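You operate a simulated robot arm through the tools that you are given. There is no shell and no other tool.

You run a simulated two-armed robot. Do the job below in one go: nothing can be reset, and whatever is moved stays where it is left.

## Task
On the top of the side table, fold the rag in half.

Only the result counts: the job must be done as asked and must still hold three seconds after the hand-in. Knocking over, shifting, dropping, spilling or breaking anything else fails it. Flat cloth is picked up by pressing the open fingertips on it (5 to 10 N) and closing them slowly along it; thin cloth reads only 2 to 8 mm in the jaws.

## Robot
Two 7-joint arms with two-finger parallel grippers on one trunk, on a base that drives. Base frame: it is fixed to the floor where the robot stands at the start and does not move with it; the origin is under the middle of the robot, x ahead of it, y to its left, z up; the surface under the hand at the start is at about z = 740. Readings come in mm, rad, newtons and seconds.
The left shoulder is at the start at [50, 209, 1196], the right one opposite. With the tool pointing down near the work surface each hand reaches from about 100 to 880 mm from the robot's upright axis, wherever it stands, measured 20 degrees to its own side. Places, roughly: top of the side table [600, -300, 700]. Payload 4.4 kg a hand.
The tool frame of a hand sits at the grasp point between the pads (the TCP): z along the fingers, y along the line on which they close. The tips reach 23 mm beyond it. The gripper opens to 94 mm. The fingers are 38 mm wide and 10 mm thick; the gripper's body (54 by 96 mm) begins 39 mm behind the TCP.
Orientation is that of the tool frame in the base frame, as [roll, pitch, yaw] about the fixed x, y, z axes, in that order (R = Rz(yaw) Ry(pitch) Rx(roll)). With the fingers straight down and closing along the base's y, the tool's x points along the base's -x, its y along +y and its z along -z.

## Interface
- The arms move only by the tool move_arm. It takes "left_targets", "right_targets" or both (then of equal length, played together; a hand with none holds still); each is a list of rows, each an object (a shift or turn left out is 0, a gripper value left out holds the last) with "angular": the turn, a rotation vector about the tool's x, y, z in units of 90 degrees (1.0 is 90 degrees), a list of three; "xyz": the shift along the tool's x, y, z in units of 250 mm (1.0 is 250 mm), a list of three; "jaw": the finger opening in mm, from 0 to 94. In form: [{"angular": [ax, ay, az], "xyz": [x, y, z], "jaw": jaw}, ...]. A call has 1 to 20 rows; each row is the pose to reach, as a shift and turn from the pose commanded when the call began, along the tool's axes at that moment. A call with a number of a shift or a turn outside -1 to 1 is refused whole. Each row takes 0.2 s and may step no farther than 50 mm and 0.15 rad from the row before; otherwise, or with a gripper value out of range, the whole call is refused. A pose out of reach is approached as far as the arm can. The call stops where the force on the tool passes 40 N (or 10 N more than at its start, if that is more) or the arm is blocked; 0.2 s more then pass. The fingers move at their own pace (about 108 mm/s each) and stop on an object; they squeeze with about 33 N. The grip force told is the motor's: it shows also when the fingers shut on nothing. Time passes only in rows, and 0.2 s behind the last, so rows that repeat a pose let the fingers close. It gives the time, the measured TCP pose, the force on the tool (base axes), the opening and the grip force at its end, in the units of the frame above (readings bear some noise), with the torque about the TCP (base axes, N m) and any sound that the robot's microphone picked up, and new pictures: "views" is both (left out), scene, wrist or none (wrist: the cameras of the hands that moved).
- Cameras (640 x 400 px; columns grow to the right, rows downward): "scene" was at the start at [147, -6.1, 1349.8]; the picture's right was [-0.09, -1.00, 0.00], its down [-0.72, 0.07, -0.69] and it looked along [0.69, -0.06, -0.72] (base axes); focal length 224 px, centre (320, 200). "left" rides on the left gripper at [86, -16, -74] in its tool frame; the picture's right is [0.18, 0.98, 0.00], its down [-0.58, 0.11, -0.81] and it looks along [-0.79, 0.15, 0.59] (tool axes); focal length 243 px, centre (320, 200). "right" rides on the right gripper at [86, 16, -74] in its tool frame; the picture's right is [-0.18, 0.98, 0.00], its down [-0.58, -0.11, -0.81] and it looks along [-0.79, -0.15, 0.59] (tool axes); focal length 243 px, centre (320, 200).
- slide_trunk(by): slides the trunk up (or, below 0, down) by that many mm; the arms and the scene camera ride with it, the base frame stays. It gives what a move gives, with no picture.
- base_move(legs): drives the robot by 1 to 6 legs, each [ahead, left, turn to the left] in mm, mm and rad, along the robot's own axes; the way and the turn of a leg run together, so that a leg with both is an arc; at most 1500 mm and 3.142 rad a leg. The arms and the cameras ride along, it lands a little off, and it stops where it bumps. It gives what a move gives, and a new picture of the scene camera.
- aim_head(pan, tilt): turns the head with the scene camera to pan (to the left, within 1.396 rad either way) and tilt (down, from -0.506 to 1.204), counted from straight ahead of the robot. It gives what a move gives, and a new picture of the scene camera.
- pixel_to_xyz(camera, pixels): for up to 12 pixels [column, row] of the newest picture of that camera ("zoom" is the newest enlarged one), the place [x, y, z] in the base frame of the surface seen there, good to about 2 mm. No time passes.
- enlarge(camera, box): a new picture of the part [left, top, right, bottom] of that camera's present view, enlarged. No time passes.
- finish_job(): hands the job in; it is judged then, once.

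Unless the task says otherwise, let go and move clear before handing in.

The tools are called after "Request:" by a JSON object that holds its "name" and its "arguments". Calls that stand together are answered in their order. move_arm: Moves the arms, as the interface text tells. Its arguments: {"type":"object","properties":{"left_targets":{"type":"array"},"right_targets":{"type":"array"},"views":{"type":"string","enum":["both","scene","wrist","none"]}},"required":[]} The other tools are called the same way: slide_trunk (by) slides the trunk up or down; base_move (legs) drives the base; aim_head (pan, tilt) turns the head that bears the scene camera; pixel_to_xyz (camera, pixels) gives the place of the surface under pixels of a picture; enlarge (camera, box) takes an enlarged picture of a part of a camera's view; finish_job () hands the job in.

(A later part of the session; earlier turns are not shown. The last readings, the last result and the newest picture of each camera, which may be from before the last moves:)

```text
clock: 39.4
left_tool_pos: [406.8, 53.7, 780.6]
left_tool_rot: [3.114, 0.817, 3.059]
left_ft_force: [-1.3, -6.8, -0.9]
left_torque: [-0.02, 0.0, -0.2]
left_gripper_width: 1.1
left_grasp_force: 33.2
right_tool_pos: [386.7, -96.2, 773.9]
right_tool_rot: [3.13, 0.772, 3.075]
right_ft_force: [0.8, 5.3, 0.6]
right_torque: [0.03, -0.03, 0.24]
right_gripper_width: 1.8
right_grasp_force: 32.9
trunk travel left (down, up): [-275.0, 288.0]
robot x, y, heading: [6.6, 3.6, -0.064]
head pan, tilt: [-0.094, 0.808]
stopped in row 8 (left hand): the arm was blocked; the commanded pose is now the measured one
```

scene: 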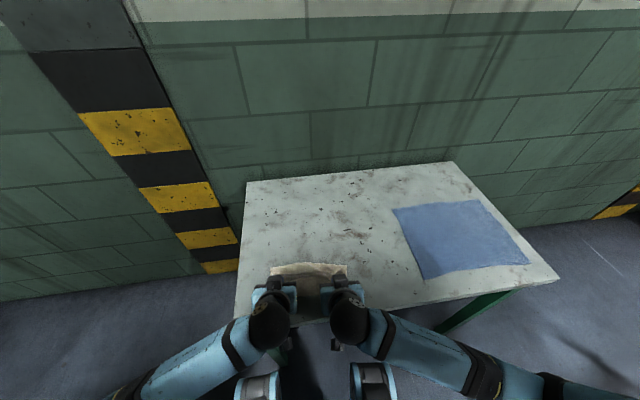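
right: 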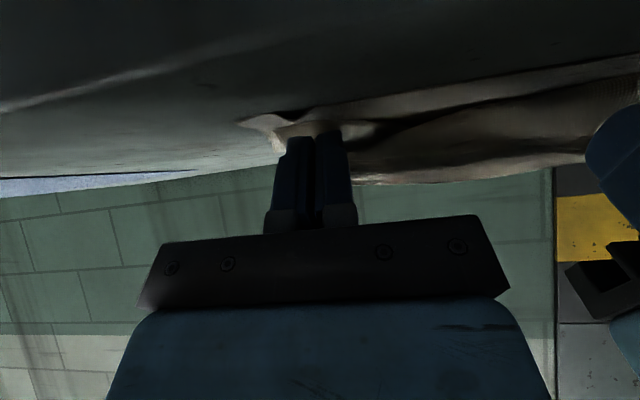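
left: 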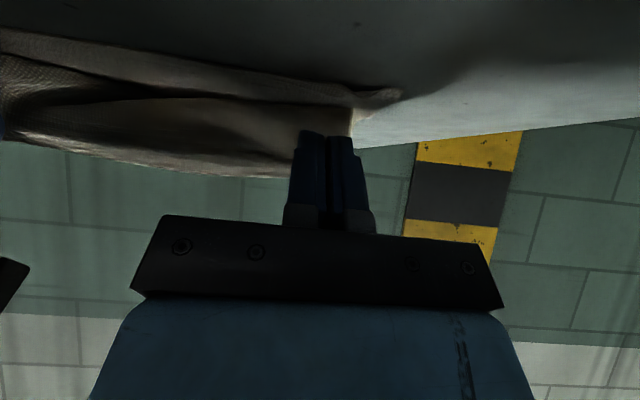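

The left arm was blocked in the last row and the robot's heading turned by about -0.064 rad, so something touched. Before moving anything I'll check that the table hasn't shifted and look closely at the hands.

Request:
{"name": "pixel_to_xyz", "arguments": {"camera": "scene", "pixels": [[249, 184], [451, 165], [555, 279], [238, 318], [394, 211], [480, 202], [527, 262], [426, 278], [245, 240], [300, 268]]}}

Request:
{"name": "enlarge", "arguments": {"camera": "scene", "box": [220, 230, 410, 400]}}

Request:
{"name": "enlarge", "arguments": {"camera": "left", "box": [200, 40, 460, 210]}}

Request:
{"name": "enlarge", "arguments": {"camera": "right", "box": [180, 40, 440, 210]}}

```text
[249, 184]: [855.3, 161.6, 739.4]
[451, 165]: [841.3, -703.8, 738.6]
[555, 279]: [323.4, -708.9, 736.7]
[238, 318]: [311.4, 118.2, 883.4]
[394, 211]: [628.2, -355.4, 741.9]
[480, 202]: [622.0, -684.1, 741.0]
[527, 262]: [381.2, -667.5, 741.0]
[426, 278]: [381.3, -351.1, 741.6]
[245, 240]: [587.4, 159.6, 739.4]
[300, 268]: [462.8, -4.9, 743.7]
```

```text
2.35 times, centred on (315, 315) of scene
```

zoom: 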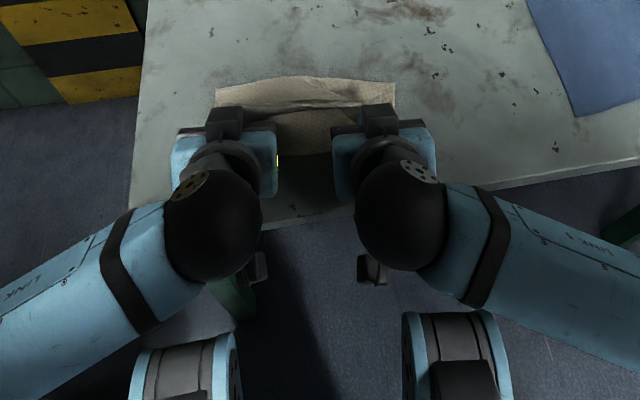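

```text
2.35 times, centred on (330, 125) of left
```

zoom: 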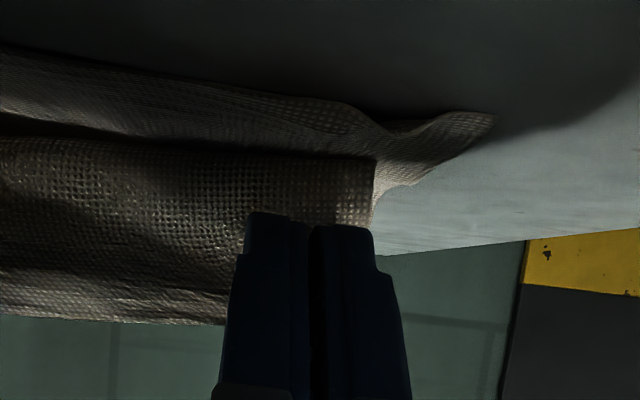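

```text
2.35 times, centred on (310, 125) of right
```

zoom: 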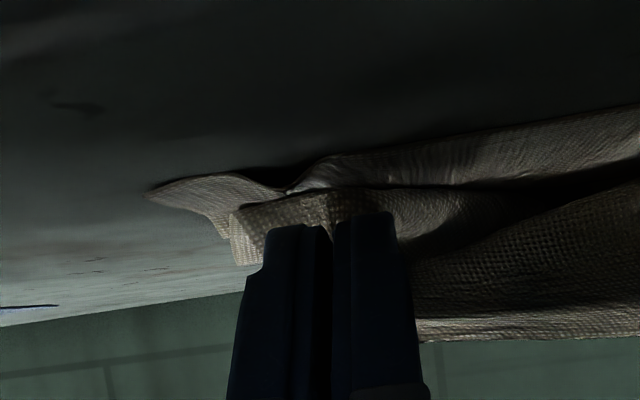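

The table and the blue cloth are where they were (near-right table corner still at x=323). The layers look folded over with the near edge just under the fingers; I'll measure the hand cameras, table edge and cloth positions to find what was touching.

Request:
{"name": "enlarge", "arguments": {"camera": "scene", "box": [220, 230, 410, 400]}}

Request:
{"name": "pixel_to_xyz", "arguments": {"camera": "zoom", "pixels": [[260, 268], [374, 270], [235, 305], [300, 213], [215, 235], [395, 230], [300, 150], [290, 115], [310, 90], [180, 370], [450, 370], [140, 330]]}}

```text
2.35 times, centred on (315, 315) of scene
```

zoom: 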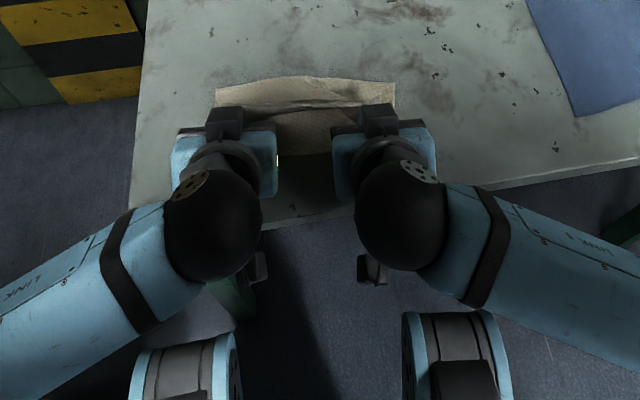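

```text
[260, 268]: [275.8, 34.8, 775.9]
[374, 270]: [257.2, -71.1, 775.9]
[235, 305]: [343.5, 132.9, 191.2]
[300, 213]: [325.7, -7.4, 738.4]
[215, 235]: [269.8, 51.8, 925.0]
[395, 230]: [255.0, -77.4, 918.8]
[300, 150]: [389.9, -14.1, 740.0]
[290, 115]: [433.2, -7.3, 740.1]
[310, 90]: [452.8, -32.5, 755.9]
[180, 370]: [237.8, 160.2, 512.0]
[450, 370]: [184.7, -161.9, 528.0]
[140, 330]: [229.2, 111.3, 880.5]
```

The readings (left hand pushed forward 17 mm, robot turned right) suggest the left elbow met something to its left or behind. I'll turn the head left to look before moving further.

Request:
{"name": "aim_head", "arguments": {"pan": 1.2, "tilt": 0.6}}

```text
clock: 40.9
left_tool_pos: [408.7, 53.4, 781.7]
left_tool_rot: [3.122, 0.813, 3.071]
left_ft_force: [-0.5, -6.6, -0.4]
left_torque: [0.04, 0.03, -0.21]
left_gripper_width: 1.2
left_grasp_force: 33.2
right_tool_pos: [389.8, -94.1, 772.1]
right_tool_rot: [3.135, 0.767, 3.082]
right_ft_force: [0.4, 7.0, -0.3]
right_torque: [0.0, -0.03, 0.21]
right_gripper_width: 1.7
right_grasp_force: 32.7
trunk travel left (down, up): [-275.0, 288.0]
robot x, y, heading: [7.2, -1.2, -0.056]
head pan, tilt: [1.201, 0.6]
```

scene: 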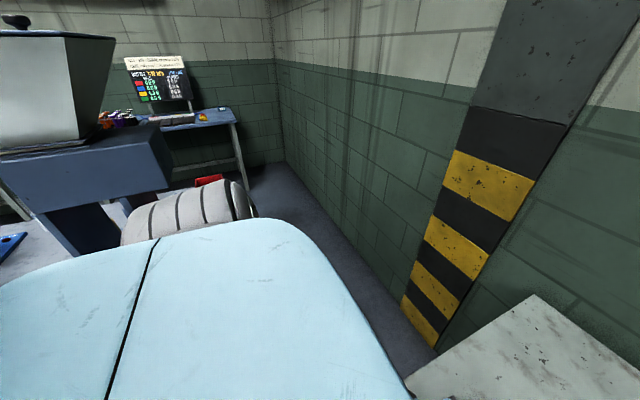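

To the left I see the robot's own upper arm (pixels 100–350, 300), a ribbed light object at (190,215) and a workbench with a bin at (60,90). I'll measure how far they are.

Request:
{"name": "pixel_to_xyz", "arguments": {"camera": "scene", "pixels": [[190, 215], [140, 232], [235, 205], [60, 90], [100, 170], [160, 185], [15, 240], [40, 220], [210, 120], [200, 300], [300, 260], [100, 280]]}}

Request:
{"name": "enlarge", "arguments": {"camera": "scene", "box": [0, 0, 320, 260]}}

```text
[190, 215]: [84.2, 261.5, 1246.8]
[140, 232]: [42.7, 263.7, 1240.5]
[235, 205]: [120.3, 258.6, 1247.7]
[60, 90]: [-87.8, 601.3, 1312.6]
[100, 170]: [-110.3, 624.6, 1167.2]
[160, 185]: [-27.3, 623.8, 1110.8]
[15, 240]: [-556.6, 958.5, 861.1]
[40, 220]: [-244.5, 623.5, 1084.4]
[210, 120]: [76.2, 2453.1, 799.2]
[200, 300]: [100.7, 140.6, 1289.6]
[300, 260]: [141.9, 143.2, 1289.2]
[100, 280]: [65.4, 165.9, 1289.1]
```

```text
1.54 times, centred on (160, 130) of scene
```

zoom: 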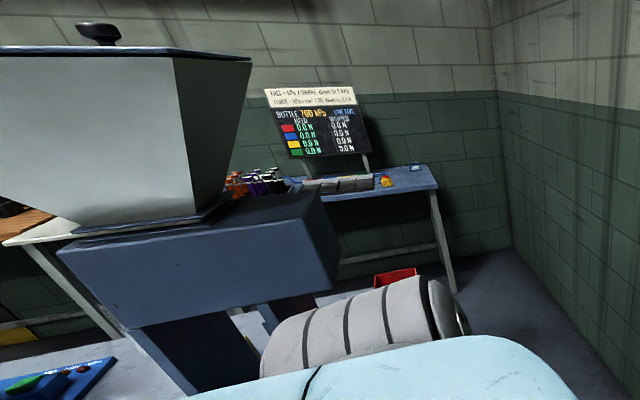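

A blue hopper stand stands close by, its beam at about x -250 to 0, y≈620, z≈1080–1170, so the left elbow may have touched it. I'll look lower to see the elbow and the stand.

Request:
{"name": "aim_head", "arguments": {"pan": 1.396, "tilt": 0.95}}

```text
clock: 41.7
left_tool_pos: [408.7, 55.3, 782.7]
left_tool_rot: [3.12, 0.81, 3.071]
left_ft_force: [-0.9, -5.4, -0.3]
left_torque: [-0.01, 0.04, -0.19]
left_gripper_width: 1.1
left_grasp_force: 32.7
right_tool_pos: [388.1, -95.7, 773.6]
right_tool_rot: [3.135, 0.771, 3.082]
right_ft_force: [0.4, 6.4, 1.0]
right_torque: [-0.02, -0.01, 0.25]
right_gripper_width: 1.7
right_grasp_force: 33.0
trunk travel left (down, up): [-275.0, 288.0]
robot x, y, heading: [4.9, 3.4, -0.052]
head pan, tilt: [1.396, 0.949]
```

scene: 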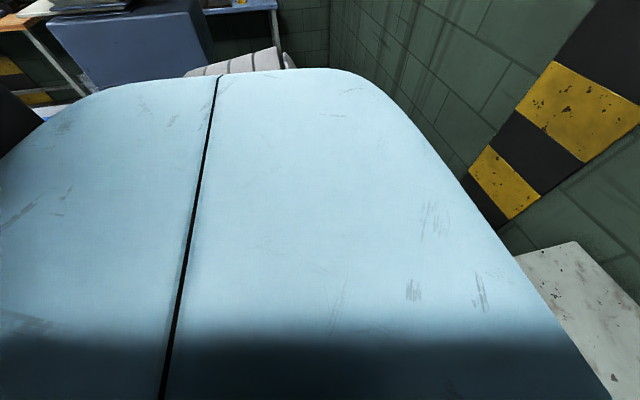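

The head is blocked by the robot's own torso here, but the robot has begun to settle back (heading -0.052). The contact came from pulling the left elbow back toward the stand, so I'll reduce the tilt of both hands to about 20° while keeping the held edge in place, which brings the elbows forward and frees the arm.

Request:
{"name": "move_arm", "arguments": {"left_targets": [{"angular": [0, 0.049, 0], "xyz": [-0.002, 0, -0.005]}, {"angular": [0, 0.098, 0], "xyz": [-0.004, 0, -0.009]}, {"angular": [0, 0.147, 0], "xyz": [-0.006, 0, -0.014]}, {"angular": [0, 0.196, 0], "xyz": [-0.008, 0, -0.018]}, {"angular": [0, 0.245, 0], "xyz": [-0.01, 0, -0.023]}, {"angular": [0, 0.294, 0], "xyz": [-0.012, 0, -0.027]}], "right_targets": [{"angular": [0, 0.045, 0], "xyz": [-0.007, 0, -0.004]}, {"angular": [0, 0.089, 0], "xyz": [-0.014, 0, -0.007]}, {"angular": [0, 0.134, 0], "xyz": [-0.021, 0, -0.011]}, {"angular": [0, 0.179, 0], "xyz": [-0.028, 0, -0.015]}, {"angular": [0, 0.223, 0], "xyz": [-0.035, 0, -0.018]}, {"angular": [0, 0.268, 0], "xyz": [-0.042, 0, -0.022]}], "views": "none"}}

Request:
{"name": "aim_head", "arguments": {"pan": -0.04, "tilt": 0.9}}

```text
clock: 43.3
left_tool_pos: [423.4, 36.2, 799.6]
left_tool_rot: [3.138, 0.372, 3.071]
left_ft_force: [-0.3, -0.6, -1.1]
left_torque: [-0.02, 0.01, -0.01]
left_gripper_width: 0.9
left_grasp_force: 32.9
right_tool_pos: [401.6, -107.3, 786.1]
right_tool_rot: [3.131, 0.353, 3.069]
right_ft_force: [-0.4, 0.5, 0.3]
right_torque: [-0.02, 0.0, 0.0]
right_gripper_width: 1.8
right_grasp_force: 33.2
trunk travel left (down, up): [-275.0, 288.0]
robot x, y, heading: [20.9, 0.4, -0.068]
head pan, tilt: [1.396, 0.949]
stopped in row 6 (left hand): the arm was blocked; the commanded pose is now the measured one
```

```text
clock: 44.8
left_tool_pos: [424.0, 38.6, 797.8]
left_tool_rot: [3.133, 0.368, 3.075]
left_ft_force: [0.8, -0.2, 0.1]
left_torque: [0.03, 0.01, -0.03]
left_gripper_width: 1.0
left_grasp_force: 33.5
right_tool_pos: [404.1, -106.4, 783.9]
right_tool_rot: [3.129, 0.35, 3.072]
right_ft_force: [0.2, 0.1, -0.5]
right_torque: [-0.03, -0.02, 0.01]
right_gripper_width: 1.5
right_grasp_force: 33.3
trunk travel left (down, up): [-275.0, 288.0]
robot x, y, heading: [18.1, -2.1, -0.063]
head pan, tilt: [-0.04, 0.901]
```

scene: 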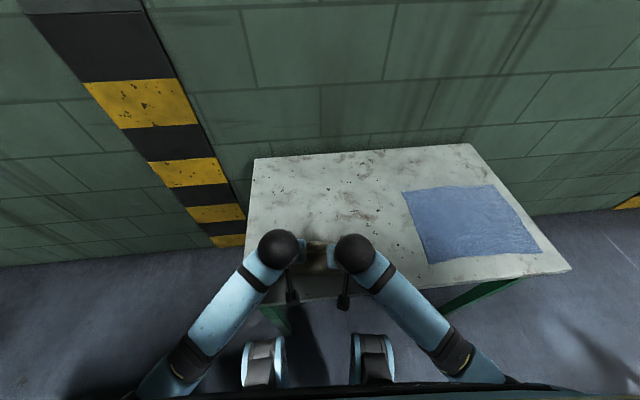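

The arm was blocked again and the base was nudged about 20 mm forward, so the elbow is still pushing against something behind it. I'll measure points along both forearms to locate the elbows.

Request:
{"name": "enlarge", "arguments": {"camera": "scene", "box": [120, 220, 500, 400]}}

Request:
{"name": "pixel_to_xyz", "arguments": {"camera": "scene", "pixels": [[277, 247], [240, 300], [205, 345], [185, 365], [165, 385], [355, 250], [395, 300], [435, 345], [455, 365], [480, 382], [265, 370], [372, 365]]}}

```text
1.68 times, centred on (310, 310) of scene
```

zoom: 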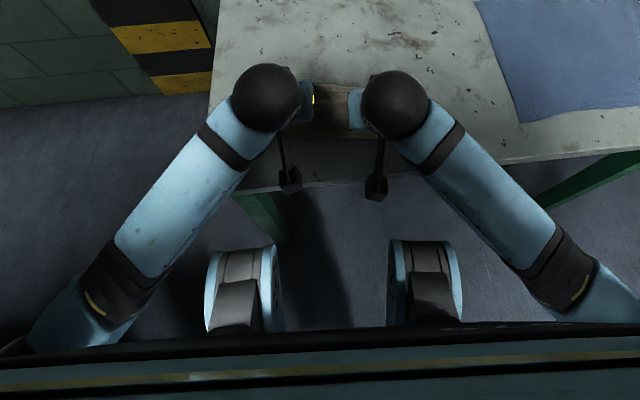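

```text
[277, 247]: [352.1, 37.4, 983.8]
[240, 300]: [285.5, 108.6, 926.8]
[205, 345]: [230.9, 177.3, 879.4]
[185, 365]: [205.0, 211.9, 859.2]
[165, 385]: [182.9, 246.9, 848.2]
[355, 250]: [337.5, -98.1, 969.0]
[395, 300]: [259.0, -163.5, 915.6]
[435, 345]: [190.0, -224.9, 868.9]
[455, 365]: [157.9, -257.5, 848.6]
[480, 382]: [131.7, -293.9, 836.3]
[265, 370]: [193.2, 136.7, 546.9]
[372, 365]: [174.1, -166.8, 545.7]
```

The left forearm runs from the wrist at (352,37,984) down to about (183,247,848), so the elbow sits low and close beside the robot. I'll look down to the left to see what is next to it.

Request:
{"name": "aim_head", "arguments": {"pan": 0.75, "tilt": 0.95}}

```text
clock: 46.0
left_tool_pos: [425.8, 37.3, 798.9]
left_tool_rot: [3.131, 0.368, 3.075]
left_ft_force: [0.2, 0.1, -0.1]
left_torque: [-0.02, 0.0, 0.02]
left_gripper_width: 1.2
left_grasp_force: 33.2
right_tool_pos: [403.7, -106.2, 784.4]
right_tool_rot: [3.129, 0.35, 3.074]
right_ft_force: [-0.5, -1.1, -0.9]
right_torque: [0.01, -0.04, 0.03]
right_gripper_width: 1.6
right_grasp_force: 33.0
trunk travel left (down, up): [-275.0, 288.0]
robot x, y, heading: [18.6, -3.4, -0.061]
head pan, tilt: [0.75, 0.949]
```

scene: 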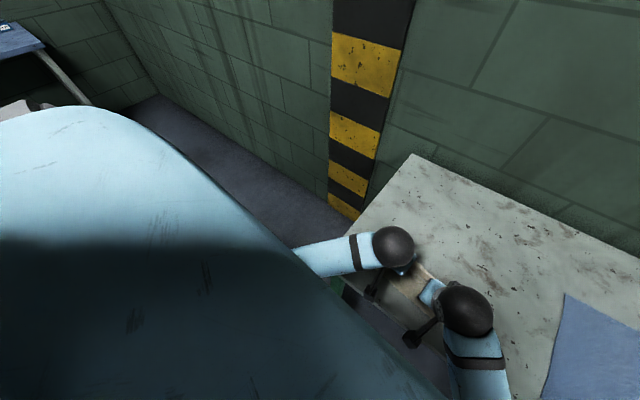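

The torso cowl hides the elbow from here. I'll look once more to the left at a shallower angle to find the nearest edges of the bench and stand there.

Request:
{"name": "aim_head", "arguments": {"pan": 1.396, "tilt": 0.5}}

```text
clock: 47.0
left_tool_pos: [424.6, 35.2, 798.7]
left_tool_rot: [3.133, 0.369, 3.077]
left_ft_force: [0.6, 0.0, 0.5]
left_torque: [0.02, -0.01, 0.01]
left_gripper_width: 1.2
left_grasp_force: 32.2
right_tool_pos: [404.2, -105.4, 783.3]
right_tool_rot: [3.128, 0.35, 3.075]
right_ft_force: [-0.7, 0.0, -0.6]
right_torque: [-0.02, -0.02, 0.0]
right_gripper_width: 1.9
right_grasp_force: 32.6
trunk travel left (down, up): [-275.0, 288.0]
robot x, y, heading: [19.0, 2.0, -0.063]
head pan, tilt: [1.396, 0.499]
```

scene: 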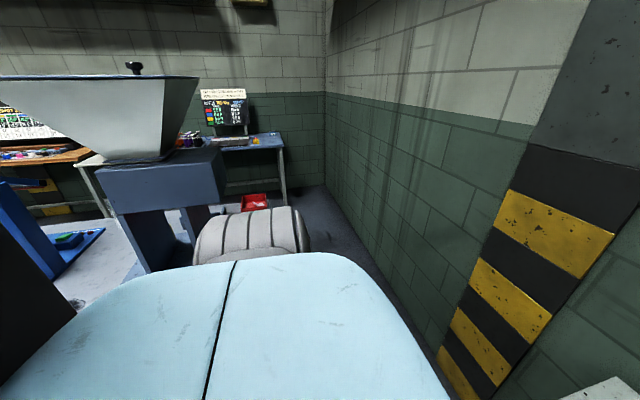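

Request:
{"name": "pixel_to_xyz", "arguments": {"camera": "scene", "pixels": [[100, 100], [220, 175], [215, 160], [110, 190], [150, 240], [205, 210], [90, 260], [70, 300], [20, 260], [165, 220], [180, 245], [250, 230]]}}

Request:
{"name": "enlarge", "arguments": {"camera": "scene", "box": [0, 60, 320, 320]}}

```text
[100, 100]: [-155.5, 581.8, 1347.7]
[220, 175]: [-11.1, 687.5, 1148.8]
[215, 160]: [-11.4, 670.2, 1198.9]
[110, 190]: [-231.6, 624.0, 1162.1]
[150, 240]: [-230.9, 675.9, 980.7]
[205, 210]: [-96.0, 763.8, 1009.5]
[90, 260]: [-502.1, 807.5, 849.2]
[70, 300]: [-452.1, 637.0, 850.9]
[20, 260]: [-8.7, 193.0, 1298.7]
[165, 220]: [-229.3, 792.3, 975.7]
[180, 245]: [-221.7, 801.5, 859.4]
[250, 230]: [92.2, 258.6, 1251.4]
```

```text
1.54 times, centred on (160, 190) of scene
```

zoom: 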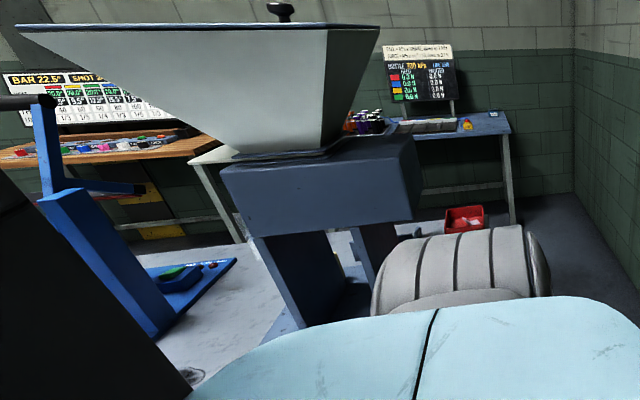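

There's a workbench (top at z≈850) with the hopper stand just behind the robot's left side, so the left elbow must have been touching its edge. I'll bring both hands a little forward and 30 mm to the left, which also undoes the sideways skew of the cloth, and watch whether the base stays still.

Request:
{"name": "move_arm", "arguments": {"left_targets": [{"xyz": [-0.015, 0.03, -0.001]}, {"xyz": [-0.03, 0.06, -0.003]}, {"xyz": [-0.044, 0.09, -0.004]}, {"xyz": [-0.044, 0.12, -0.004]}], "right_targets": [{"xyz": [-0.015, 0.03, -0.001]}, {"xyz": [-0.03, 0.06, -0.003]}, {"xyz": [-0.044, 0.09, -0.004]}, {"xyz": [-0.044, 0.12, -0.004]}], "views": "wrist"}}

Request:
{"name": "aim_head", "arguments": {"pan": -0.04, "tilt": 0.85}}

```text
clock: 48.0
left_tool_pos: [446.8, 59.6, 803.8]
left_tool_rot: [3.138, 0.373, 3.071]
left_ft_force: [0.3, -0.4, 0.7]
left_torque: [-0.03, -0.01, -0.01]
left_gripper_width: 0.9
left_grasp_force: 33.0
right_tool_pos: [421.4, -81.2, 786.0]
right_tool_rot: [3.13, 0.338, 3.066]
right_ft_force: [0.1, 0.2, -0.1]
right_torque: [0.01, -0.01, 0.01]
right_gripper_width: 1.6
right_grasp_force: 33.1
trunk travel left (down, up): [-275.0, 288.0]
robot x, y, heading: [20.5, -2.1, -0.072]
head pan, tilt: [1.396, 0.499]
```

right: 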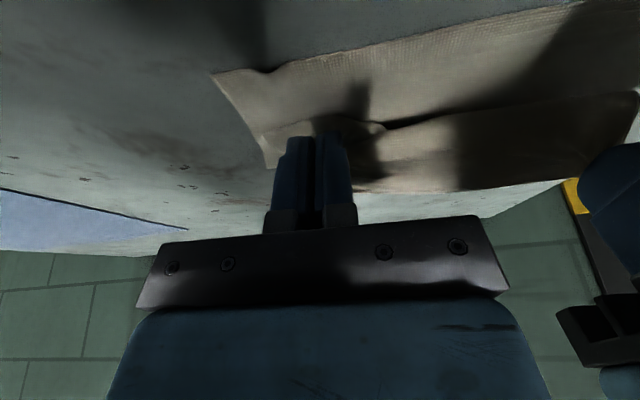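
left: 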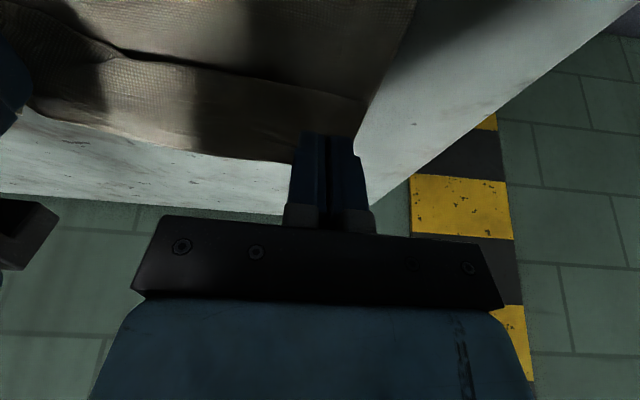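

```text
clock: 49.6
left_tool_pos: [446.8, 60.3, 803.8]
left_tool_rot: [3.14, 0.374, 3.069]
left_ft_force: [0.3, 0.0, 0.1]
left_torque: [-0.02, -0.01, -0.03]
left_gripper_width: 1.2
left_grasp_force: 32.7
right_tool_pos: [420.2, -80.2, 784.9]
right_tool_rot: [3.126, 0.341, 3.065]
right_ft_force: [-0.1, -0.4, 0.5]
right_torque: [0.02, -0.01, 0.0]
right_gripper_width: 1.6
right_grasp_force: 33.1
trunk travel left (down, up): [-275.0, 288.0]
robot x, y, heading: [17.3, -1.6, -0.071]
head pan, tilt: [-0.04, 0.85]
```

scene: 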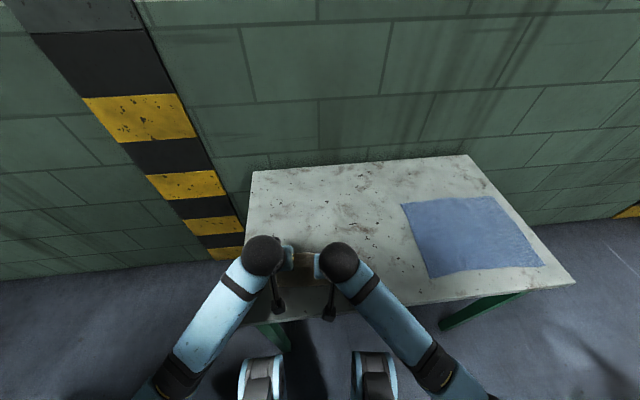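

The base is steady (heading -0.071) and both grips hold; the cloth is slack between the layers. I'll work the robot away from the bench in small steps: hands left 25 mm, then base right 40 mm, so the cloth itself hardly moves.

Request:
{"name": "move_arm", "arguments": {"left_targets": [{"xyz": [0, 0.035, 0]}, {"xyz": [0, 0.07, 0]}, {"xyz": [0, 0.1, 0]}], "right_targets": [{"xyz": [0, 0.035, 0]}, {"xyz": [0, 0.07, 0]}, {"xyz": [0, 0.1, 0]}], "views": "none"}}

Request:
{"name": "base_move", "arguments": {"legs": [[0, -40, 0]]}}

```text
clock: 50.6
left_tool_pos: [456.8, 70.8, 825.1]
left_tool_rot: [-3.109, 0.404, 3.067]
left_ft_force: [-1.6, -1.5, -0.5]
left_torque: [-0.02, -0.02, -0.03]
left_gripper_width: 1.1
left_grasp_force: 32.6
right_tool_pos: [421.1, -72.8, 794.5]
right_tool_rot: [-3.124, 0.366, 3.06]
right_ft_force: [0.7, 1.0, 0.1]
right_torque: [0.04, 0.0, 0.03]
right_gripper_width: 1.8
right_grasp_force: 33.0
trunk travel left (down, up): [-275.0, 288.0]
robot x, y, heading: [19.2, -4.2, -0.09]
head pan, tilt: [-0.04, 0.85]
stopped in row 3 (left hand): the arm was blocked; the commanded pose is now the measured one
```

```text
clock: 51.6
left_tool_pos: [440.2, 39.6, 823.9]
left_tool_rot: [-3.118, 0.403, 3.073]
left_ft_force: [-0.3, -1.5, -0.9]
left_torque: [0.0, 0.04, -0.02]
left_gripper_width: 1.1
left_grasp_force: 32.9
right_tool_pos: [412.2, -109.5, 799.0]
right_tool_rot: [-3.125, 0.375, 3.065]
right_ft_force: [0.4, 1.0, 0.0]
right_torque: [0.03, -0.05, 0.02]
right_gripper_width: 1.6
right_grasp_force: 32.5
trunk travel left (down, up): [-275.0, 288.0]
robot x, y, heading: [16.2, -43.6, -0.081]
head pan, tilt: [-0.04, 0.85]
```

scene: 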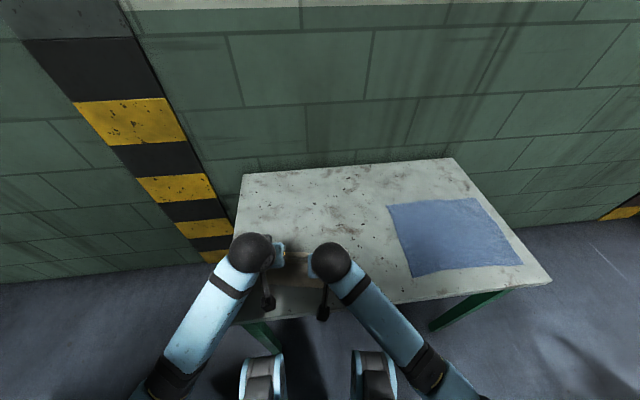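

The left arm was blocked again and the whole robot tilted slightly (both hands' z and roll changed), so the elbow is resting on something low at the left. The base did move 40 mm right freely; I'll now raise the hands a little and shift them left to lift the elbow off.

Request:
{"name": "move_arm", "arguments": {"left_targets": [{"xyz": [-0.013, 0, -0.031]}, {"xyz": [-0.026, 0, -0.061]}, {"xyz": [-0.039, 0, -0.092]}, {"xyz": [-0.039, 0.035, -0.092]}, {"xyz": [-0.039, 0.07, -0.092]}, {"xyz": [-0.039, 0.105, -0.092]}], "right_targets": [{"xyz": [-0.012, 0, -0.031]}, {"xyz": [-0.025, 0, -0.062]}, {"xyz": [-0.037, 0, -0.093]}, {"xyz": [-0.037, 0.035, -0.093]}, {"xyz": [-0.037, 0.07, -0.093]}, {"xyz": [-0.037, 0.105, -0.093]}], "views": "both"}}

```text
clock: 52.8
left_tool_pos: [439.5, 50.8, 855.0]
left_tool_rot: [-3.11, 0.4, 3.067]
left_ft_force: [-3.0, -15.7, -2.8]
left_torque: [-0.22, 0.11, -0.37]
left_gripper_width: 1.3
left_grasp_force: 33.0
right_tool_pos: [412.1, -120.4, 821.4]
right_tool_rot: [-3.065, 0.398, 3.094]
right_ft_force: [3.0, 15.6, 2.6]
right_torque: [0.19, -0.12, 0.4]
right_gripper_width: 1.7
right_grasp_force: 32.8
trunk travel left (down, up): [-275.0, 288.0]
robot x, y, heading: [13.4, -42.7, -0.073]
head pan, tilt: [-0.04, 0.85]
stopped in row 5 (left hand): the force on the tool passed its limit at 44 N (the readings are from after the stop); the commanded pose is now the measured one
```

scene: 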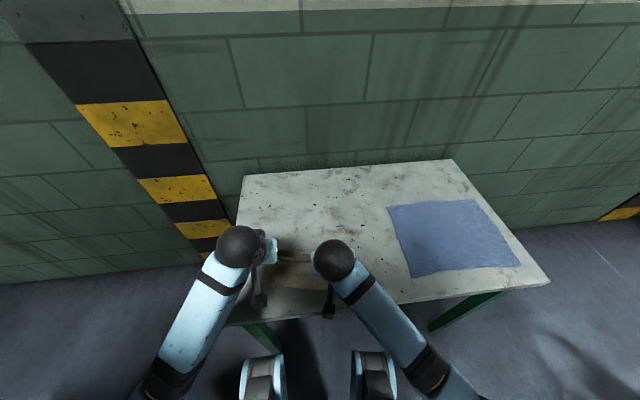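
right: 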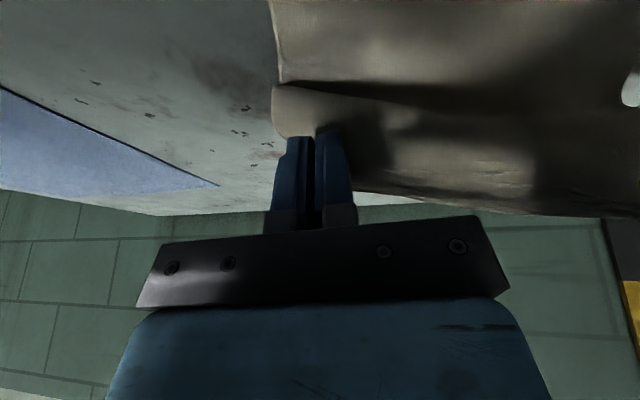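
left: 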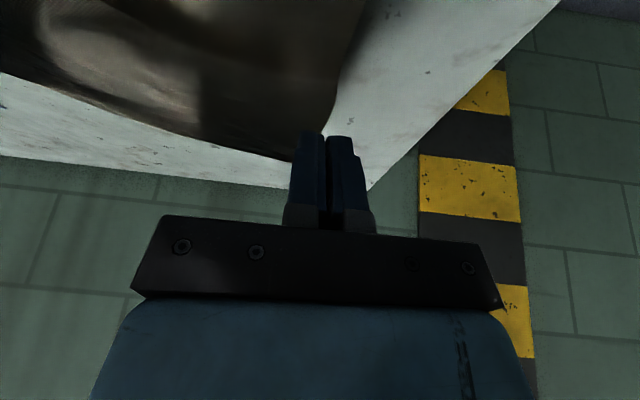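

Now it's the right hand that lags (y=-120) while the left moved, with 15 N of cloth tension between them. I'll measure both arms again before the next step.

Request:
{"name": "pixel_to_xyz", "arguments": {"camera": "scene", "pixels": [[238, 245], [205, 310], [180, 360], [162, 380], [150, 393], [333, 258], [375, 315], [415, 355], [432, 370], [460, 392], [262, 380], [372, 375]]}}

Request:
{"name": "enlarge", "arguments": {"camera": "scene", "box": [100, 200, 520, 400]}}

```text
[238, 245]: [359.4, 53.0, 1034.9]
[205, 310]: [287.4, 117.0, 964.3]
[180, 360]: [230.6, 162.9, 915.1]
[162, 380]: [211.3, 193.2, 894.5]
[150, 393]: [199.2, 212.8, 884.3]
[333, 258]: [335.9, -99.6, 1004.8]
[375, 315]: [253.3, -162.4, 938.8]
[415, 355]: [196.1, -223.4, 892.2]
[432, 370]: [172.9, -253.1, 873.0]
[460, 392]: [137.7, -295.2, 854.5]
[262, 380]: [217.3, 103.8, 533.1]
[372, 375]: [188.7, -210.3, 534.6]
```

```text
1.52 times, centred on (310, 300) of scene
```

zoom: 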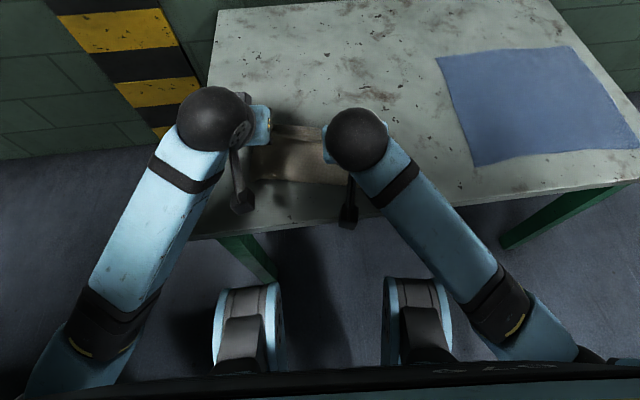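

Both hands ended up farther apart than they should be and too high, so the cloth is under tension. I'll measure where the rag's near edge and fold are now before relaxing it.

Request:
{"name": "enlarge", "arguments": {"camera": "scene", "box": [225, 225, 365, 315]}}

```text
4.44 times, centred on (295, 270) of scene
```

zoom: 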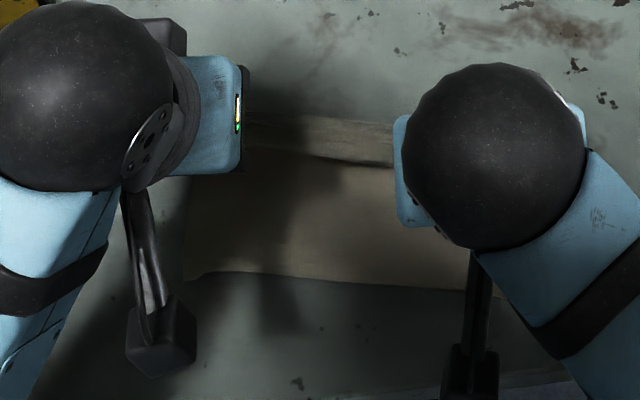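

Request:
{"name": "pixel_to_xyz", "arguments": {"camera": "zoom", "pixels": [[200, 274], [300, 272], [400, 280], [450, 284], [186, 277], [300, 220], [300, 175], [300, 145], [320, 120], [350, 190], [380, 130], [185, 220]]}}

```text
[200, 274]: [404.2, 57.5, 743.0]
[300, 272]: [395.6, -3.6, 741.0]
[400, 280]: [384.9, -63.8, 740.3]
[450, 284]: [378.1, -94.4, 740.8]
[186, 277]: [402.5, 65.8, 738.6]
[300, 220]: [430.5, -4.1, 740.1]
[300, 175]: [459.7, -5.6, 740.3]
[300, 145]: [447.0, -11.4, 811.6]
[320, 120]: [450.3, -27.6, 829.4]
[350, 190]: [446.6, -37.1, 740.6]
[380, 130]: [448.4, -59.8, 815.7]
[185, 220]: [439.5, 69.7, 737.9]
```

The rag now lies slightly rotated: its near edge runs from about (403,66) to (378,-94), and the held edge is at x≈448, z≈820. The right arm also seems hindered, so I'll look to the right side before choosing the next step.

Request:
{"name": "aim_head", "arguments": {"pan": -1.396, "tilt": 0.5}}

```text
clock: 54.3
left_tool_pos: [442.6, 53.5, 854.9]
left_tool_rot: [-3.115, 0.4, 3.07]
left_ft_force: [-3.3, -19.6, -3.9]
left_torque: [-0.3, 0.15, -0.45]
left_gripper_width: 1.0
left_grasp_force: 33.1
right_tool_pos: [412.5, -121.5, 821.1]
right_tool_rot: [-3.068, 0.397, 3.089]
right_ft_force: [2.4, 19.1, 2.8]
right_torque: [0.26, -0.1, 0.46]
right_gripper_width: 1.7
right_grasp_force: 32.9
trunk travel left (down, up): [-275.0, 288.0]
robot x, y, heading: [20.6, -38.9, -0.079]
head pan, tilt: [-1.396, 0.499]
```

scene: 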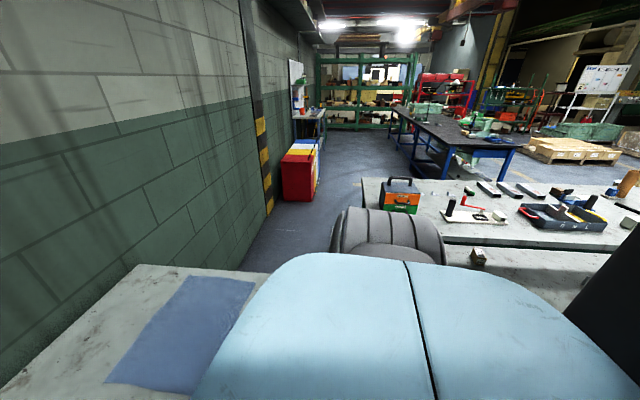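

There is another bench with a toolbox and tools to the robot's right as well. I'll measure how close its edge is.

Request:
{"name": "pixel_to_xyz", "arguments": {"camera": "scene", "pixels": [[400, 195], [370, 185], [365, 200], [450, 230], [455, 250], [480, 258], [600, 240], [560, 270], [600, 285], [520, 262], [470, 210], [500, 246]]}}

Request:
{"name": "enlarge", "arguments": {"camera": "scene", "box": [320, 140, 640, 340]}}

```text
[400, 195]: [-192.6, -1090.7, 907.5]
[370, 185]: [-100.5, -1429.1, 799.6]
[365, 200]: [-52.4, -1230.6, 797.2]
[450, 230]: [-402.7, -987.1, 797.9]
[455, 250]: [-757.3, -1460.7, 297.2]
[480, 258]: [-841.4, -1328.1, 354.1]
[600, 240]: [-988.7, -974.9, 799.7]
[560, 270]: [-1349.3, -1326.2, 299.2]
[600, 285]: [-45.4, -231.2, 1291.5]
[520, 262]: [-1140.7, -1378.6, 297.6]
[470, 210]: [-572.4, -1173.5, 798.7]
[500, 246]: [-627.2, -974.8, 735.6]
```

```text
2.00 times, centred on (480, 240) of scene
```

zoom: 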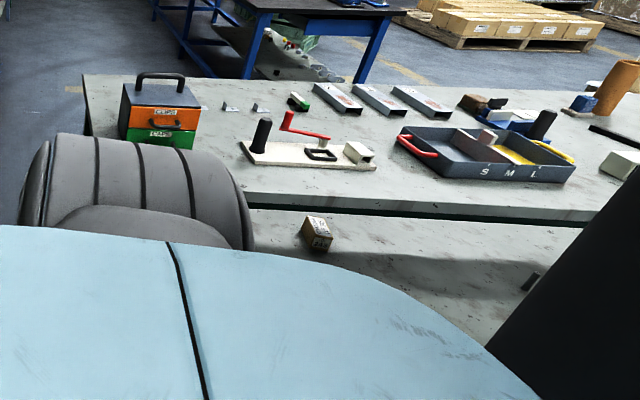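

The right bench is almost a metre away, so nothing external touches there; the arms are simply near their limits this close to the body. From here I'll hold the arm shapes and use the base and trunk for the rest, but first I'll relax the cloth by bringing the left hand down and inward.

Request:
{"name": "move_arm", "arguments": {"left_targets": [{"xyz": [0.012, -0.022, 0.028]}, {"xyz": [0.024, -0.044, 0.055]}, {"xyz": [0.035, -0.066, 0.083]}, {"xyz": [0.047, -0.088, 0.11]}], "views": "none"}}

Request:
{"name": "aim_head", "arguments": {"pan": 0.0, "tilt": 0.9}}

```text
clock: 55.3
left_tool_pos: [439.6, 30.0, 825.4]
left_tool_rot: [-3.112, 0.4, 3.071]
left_ft_force: [-0.7, 0.5, -0.9]
left_torque: [0.01, 0.02, 0.02]
left_gripper_width: 1.2
left_grasp_force: 33.5
right_tool_pos: [413.2, -121.7, 821.6]
right_tool_rot: [-3.066, 0.4, 3.087]
right_ft_force: [0.4, 0.2, -0.2]
right_torque: [0.0, -0.02, 0.0]
right_gripper_width: 1.6
right_grasp_force: 33.3
trunk travel left (down, up): [-275.0, 288.0]
robot x, y, heading: [18.0, -46.1, -0.078]
head pan, tilt: [-1.396, 0.499]
```

```text
clock: 56.8
left_tool_pos: [440.9, 30.2, 830.9]
left_tool_rot: [-3.113, 0.401, 3.068]
left_ft_force: [-0.4, -0.1, 0.2]
left_torque: [0.03, 0.01, 0.01]
left_gripper_width: 1.3
left_grasp_force: 33.1
right_tool_pos: [411.6, -120.1, 828.9]
right_tool_rot: [-3.072, 0.403, 3.088]
right_ft_force: [0.6, -0.6, 0.2]
right_torque: [0.01, 0.01, 0.03]
right_gripper_width: 1.5
right_grasp_force: 32.7
trunk travel left (down, up): [-275.0, 288.0]
robot x, y, heading: [17.2, -43.3, -0.08]
head pan, tilt: [0.0, 0.901]
```

scene: 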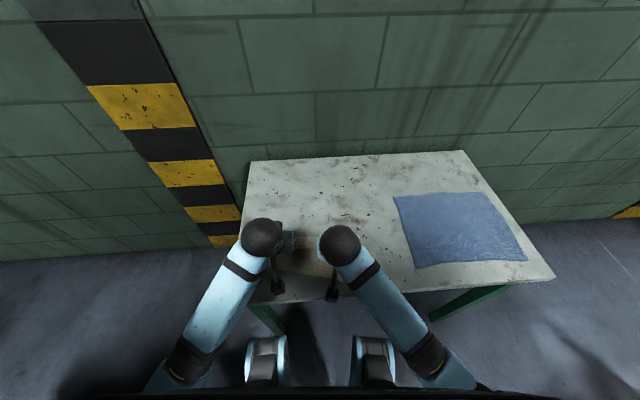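

Both hands are relaxed now (forces near zero). The trouble came from tilting the hands forward so close to the body, so I'll bring both hands back to pointing straight down, a pose that worked fine earlier, keeping the held edge roughly where it is.

Request:
{"name": "move_arm", "arguments": {"left_targets": [{"angular": [0, 0.051, 0], "xyz": [0.006, 0, 0.005]}, {"angular": [0, 0.102, 0], "xyz": [0.012, 0, 0.011]}, {"angular": [0, 0.153, 0], "xyz": [0.017, 0, 0.016]}, {"angular": [0, 0.204, 0], "xyz": [0.023, 0, 0.022]}, {"angular": [0, 0.255, 0], "xyz": [0.029, 0, 0.027]}], "right_targets": [{"angular": [0, 0.051, 0], "xyz": [-0.003, 0.002, 0.007]}, {"angular": [0, 0.103, 0], "xyz": [-0.006, 0.003, 0.015]}, {"angular": [0, 0.154, 0], "xyz": [-0.009, 0.005, 0.022]}, {"angular": [0, 0.206, 0], "xyz": [-0.012, 0.006, 0.03]}, {"angular": [0, 0.257, 0], "xyz": [-0.015, 0.008, 0.037]}], "views": "both"}}

```text
clock: 57.6
left_tool_pos: [432.5, 31.8, 830.4]
left_tool_rot: [-3.117, 0.201, 3.046]
left_ft_force: [-3.0, -30.5, -3.2]
left_torque: [-0.61, 0.15, -0.61]
left_gripper_width: 1.0
left_grasp_force: 32.8
right_tool_pos: [406.9, -152.2, 811.7]
right_tool_rot: [-2.998, 0.205, 3.101]
right_ft_force: [3.3, 30.6, 3.5]
right_torque: [0.64, -0.14, 0.66]
right_gripper_width: 1.4
right_grasp_force: 32.6
trunk travel left (down, up): [-275.0, 288.0]
robot x, y, heading: [15.5, -40.4, -0.077]
head pan, tilt: [0.0, 0.901]
stopped in row 3 (left hand): the force on the tool passed its limit at 53 N (the readings are from after the stop); the commanded pose is now the measured one
```

scene: 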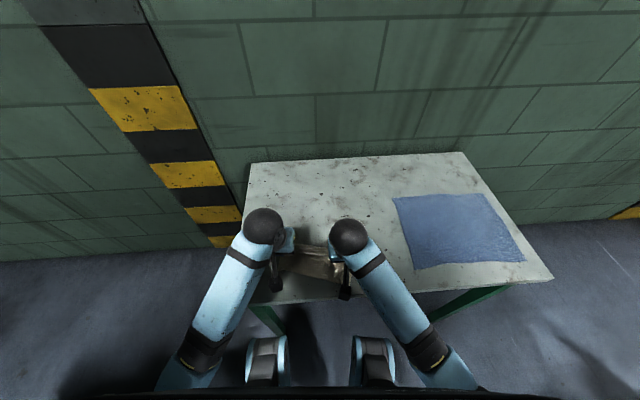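
right: 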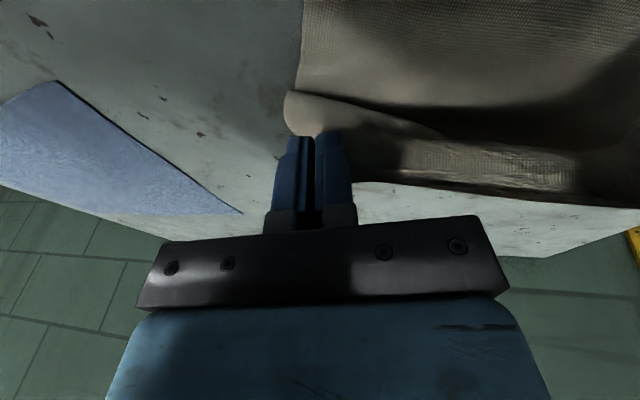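
left: 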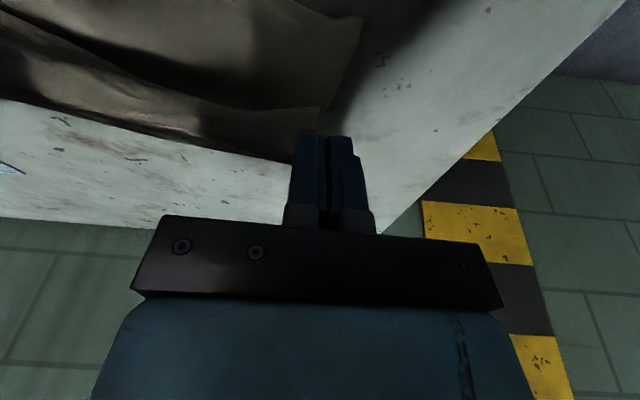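

The right hand's orientation slipped off by 0.14 rad and it drifted to y=-152 with 30 N in the cloth, so this arm posture is poor. I'll relax the tension and move both hands forward, away from the body, laying the upper half back toward flat so I can restart the fold from a healthy posture.

Request:
{"name": "move_arm", "arguments": {"left_targets": [{"xyz": [-0.02, -0.04, 0.01]}, {"xyz": [-0.04, -0.08, 0.02]}, {"xyz": [-0.08, -0.1, 0.03]}, {"xyz": [-0.114, -0.1, 0.044]}], "right_targets": [{"xyz": [-0.04, 0, 0.004]}, {"xyz": [-0.09, 0, 0.008]}, {"xyz": [-0.14, 0, 0.014]}, {"xyz": [-0.2, 0, 0.02]}], "views": "both"}}

```text
clock: 58.1
left_tool_pos: [433.7, 25.9, 824.4]
left_tool_rot: [-3.136, 0.193, 3.038]
left_ft_force: [-1.9, -27.6, -3.2]
left_torque: [-0.53, 0.1, -0.51]
left_gripper_width: 0.8
left_grasp_force: 32.8
right_tool_pos: [409.5, -156.5, 810.7]
right_tool_rot: [-2.992, 0.193, 3.112]
right_ft_force: [2.4, 26.4, 4.6]
right_torque: [0.59, -0.11, 0.6]
right_gripper_width: 1.4
right_grasp_force: 32.6
trunk travel left (down, up): [-275.0, 288.0]
robot x, y, heading: [16.3, -40.7, -0.085]
head pan, tilt: [0.0, 0.901]
stopped in row 2 (left hand): the force on the tool passed its limit at 43 N (the readings are from after the stop); the commanded pose is now the measured one
```

scene: 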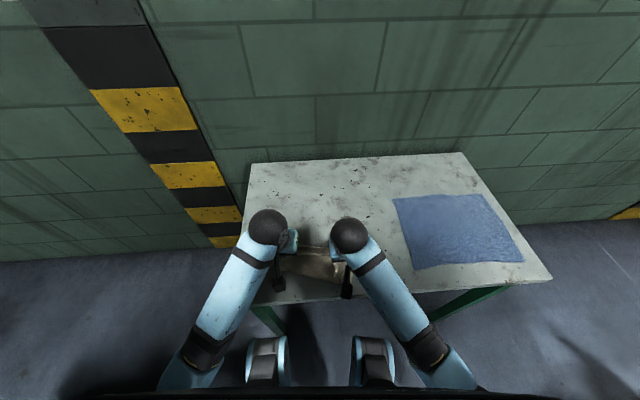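
right: 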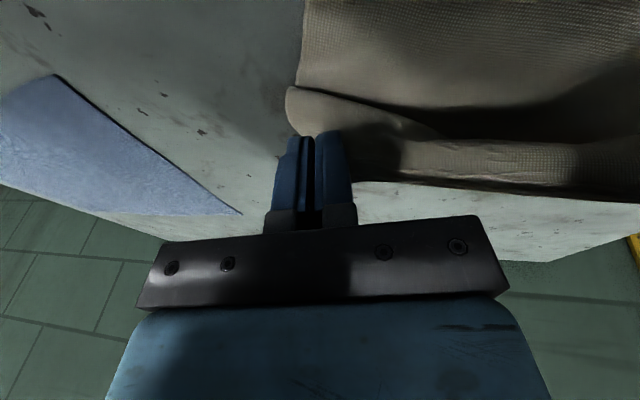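
left: 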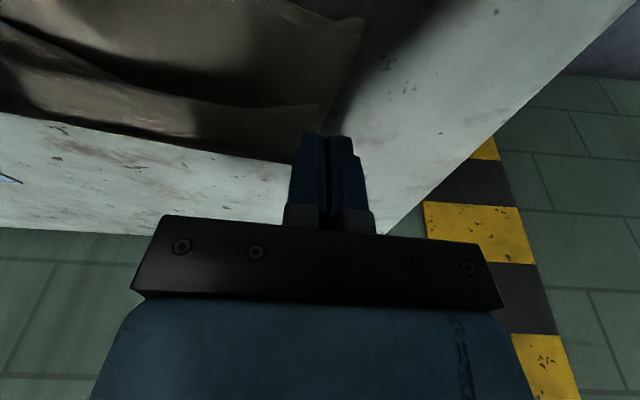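

The right hand barely moves and the tension between the hands is about 27 N. I'll relax it by bringing only the left hand toward the right one.

Request:
{"name": "move_arm", "arguments": {"left_targets": [{"xyz": [0, -0.04, 0]}, {"xyz": [0, -0.08, 0]}, {"xyz": [0, -0.12, 0]}, {"xyz": [0, -0.14, 0]}], "views": "none"}}

```text
clock: 59.3
left_tool_pos: [434.4, 19.5, 818.7]
left_tool_rot: [3.084, 0.202, 3.03]
left_ft_force: [-2.0, -10.1, 1.1]
left_torque: [-0.29, 0.01, -0.22]
left_gripper_width: 0.8
left_grasp_force: 33.1
right_tool_pos: [410.0, -156.1, 818.8]
right_tool_rot: [-2.998, 0.2, 3.106]
right_ft_force: [1.6, 11.0, -2.3]
right_torque: [0.16, -0.04, 0.25]
right_gripper_width: 1.5
right_grasp_force: 32.9
trunk travel left (down, up): [-275.0, 288.0]
robot x, y, heading: [19.4, -43.5, -0.078]
head pan, tilt: [0.0, 0.901]
stopped in row 4 (left hand): the arm was blocked; the commanded pose is now the measured one
```

Now the left hand is also held back from moving right, though nothing visible is between them. I'll zoom in on both hands to see what is wedged.

Request:
{"name": "enlarge", "arguments": {"camera": "scene", "box": [235, 200, 385, 310]}}

Request:
{"name": "enlarge", "arguments": {"camera": "left", "box": [0, 0, 640, 400]}}

Request:
{"name": "enlarge", "arguments": {"camera": "right", "box": [0, 0, 640, 400]}}

```text
3.64 times, centred on (310, 255) of scene
```

zoom: 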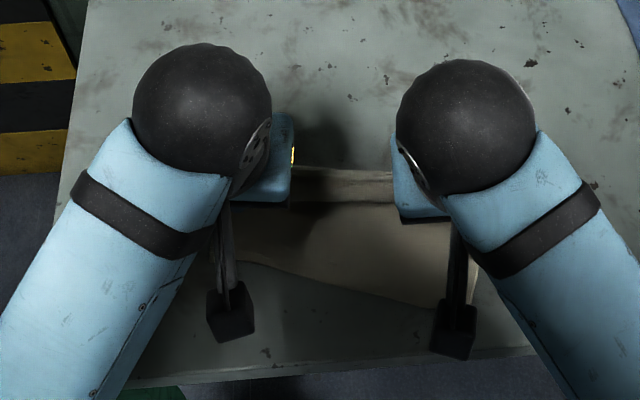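

```text
1.00 times, centred on (320, 200) of left (not enlarged: the box is as wide or as high as the picture)
```

zoom: 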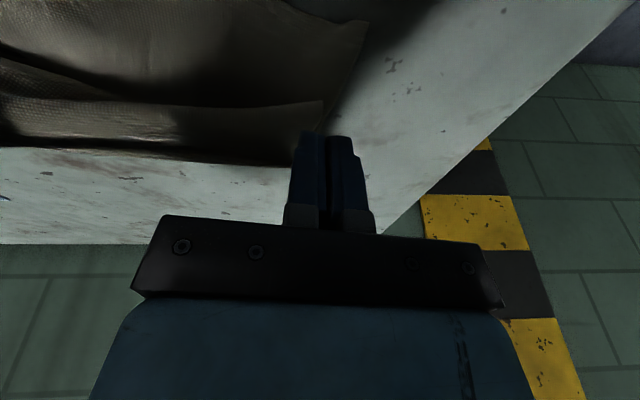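

```text
1.00 times, centred on (320, 200) of right (not enlarged: the box is as wide or as high as the picture)
```

zoom: 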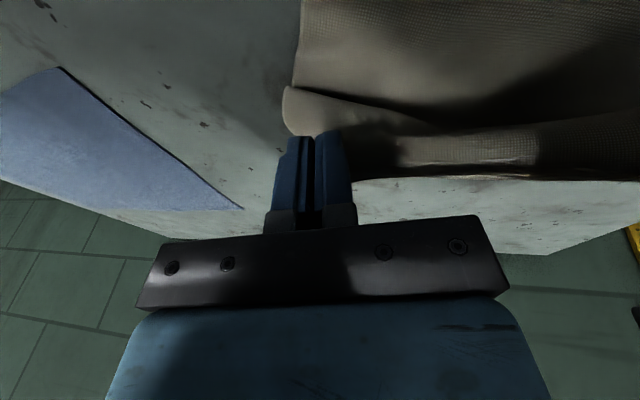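

The zoom shows the forearms now come up from low elbows, so the wrists are near their bend limit with the tools this upright; that explains the blocking. I'll tilt the hands forward again by about 15° and straighten their roll, which unloads the wrists, then bring the right hand back toward the left to slacken the cloth.

Request:
{"name": "move_arm", "arguments": {"left_targets": [{"angular": [0.009, -0.042, 0]}, {"angular": [0.018, -0.084, 0]}, {"angular": [0.027, -0.125, 0]}, {"angular": [0.037, -0.167, 0]}, {"angular": [0.037, -0.167, 0]}, {"angular": [0.037, -0.167, 0]}, {"angular": [0.037, -0.167, 0]}], "right_targets": [{"angular": [-0.023, -0.042, 0]}, {"angular": [-0.046, -0.084, 0], "xyz": [0, 0.02, 0]}, {"angular": [-0.069, -0.125, 0], "xyz": [0, 0.05, 0]}, {"angular": [-0.092, -0.167, 0], "xyz": [0, 0.08, 0]}, {"angular": [-0.092, -0.167, 0], "xyz": [0, 0.1, 0]}, {"angular": [-0.092, -0.167, 0], "xyz": [0, 0.12, 0]}, {"angular": [-0.092, -0.167, 0], "xyz": [0, 0.12, 0]}], "views": "both"}}

```text
clock: 61.1
left_tool_pos: [434.1, 18.1, 807.2]
left_tool_rot: [3.131, 0.456, 3.023]
left_ft_force: [-0.8, 0.1, 0.0]
left_torque: [0.0, 0.02, 0.0]
left_gripper_width: 0.2
left_grasp_force: 32.9
right_tool_pos: [457.5, -144.9, 860.0]
right_tool_rot: [-3.118, 0.608, 3.127]
right_ft_force: [-1.1, -0.1, 0.0]
right_torque: [0.0, -0.02, 0.01]
right_gripper_width: 1.3
right_grasp_force: 33.5
trunk travel left (down, up): [-275.0, 288.0]
robot x, y, heading: [14.9, -42.6, -0.08]
head pan, tilt: [0.0, 0.901]
stopped in row 7 (right hand): the arm was blocked; the commanded pose is now the measured one
```

scene: 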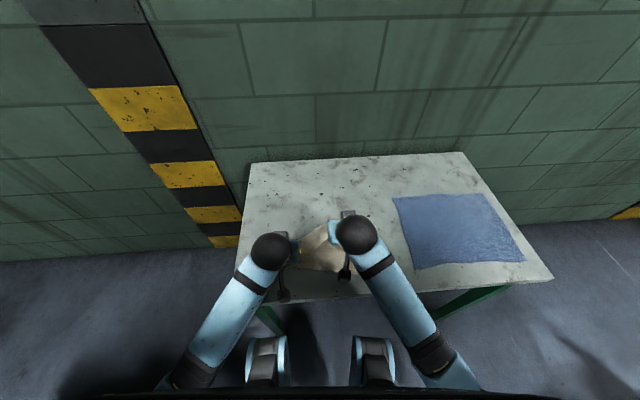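
right: 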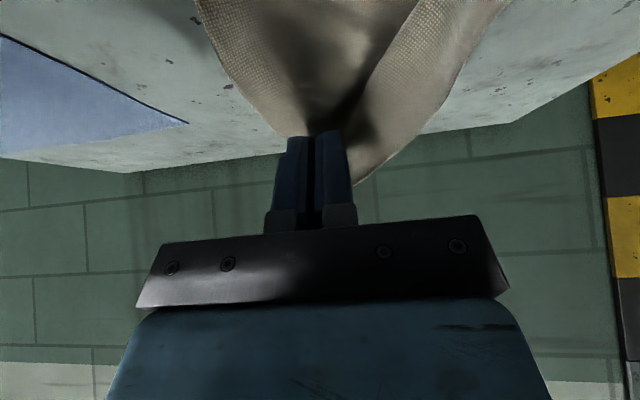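
left: 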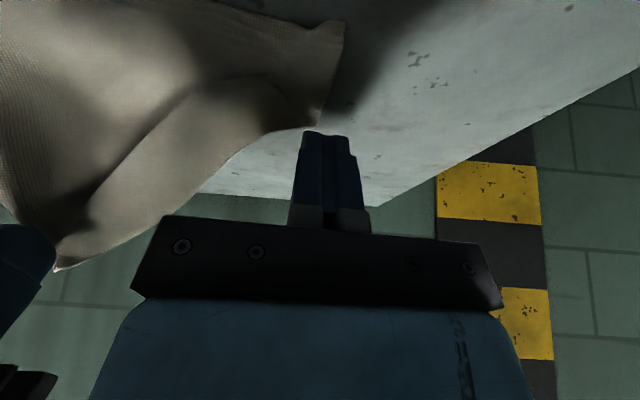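

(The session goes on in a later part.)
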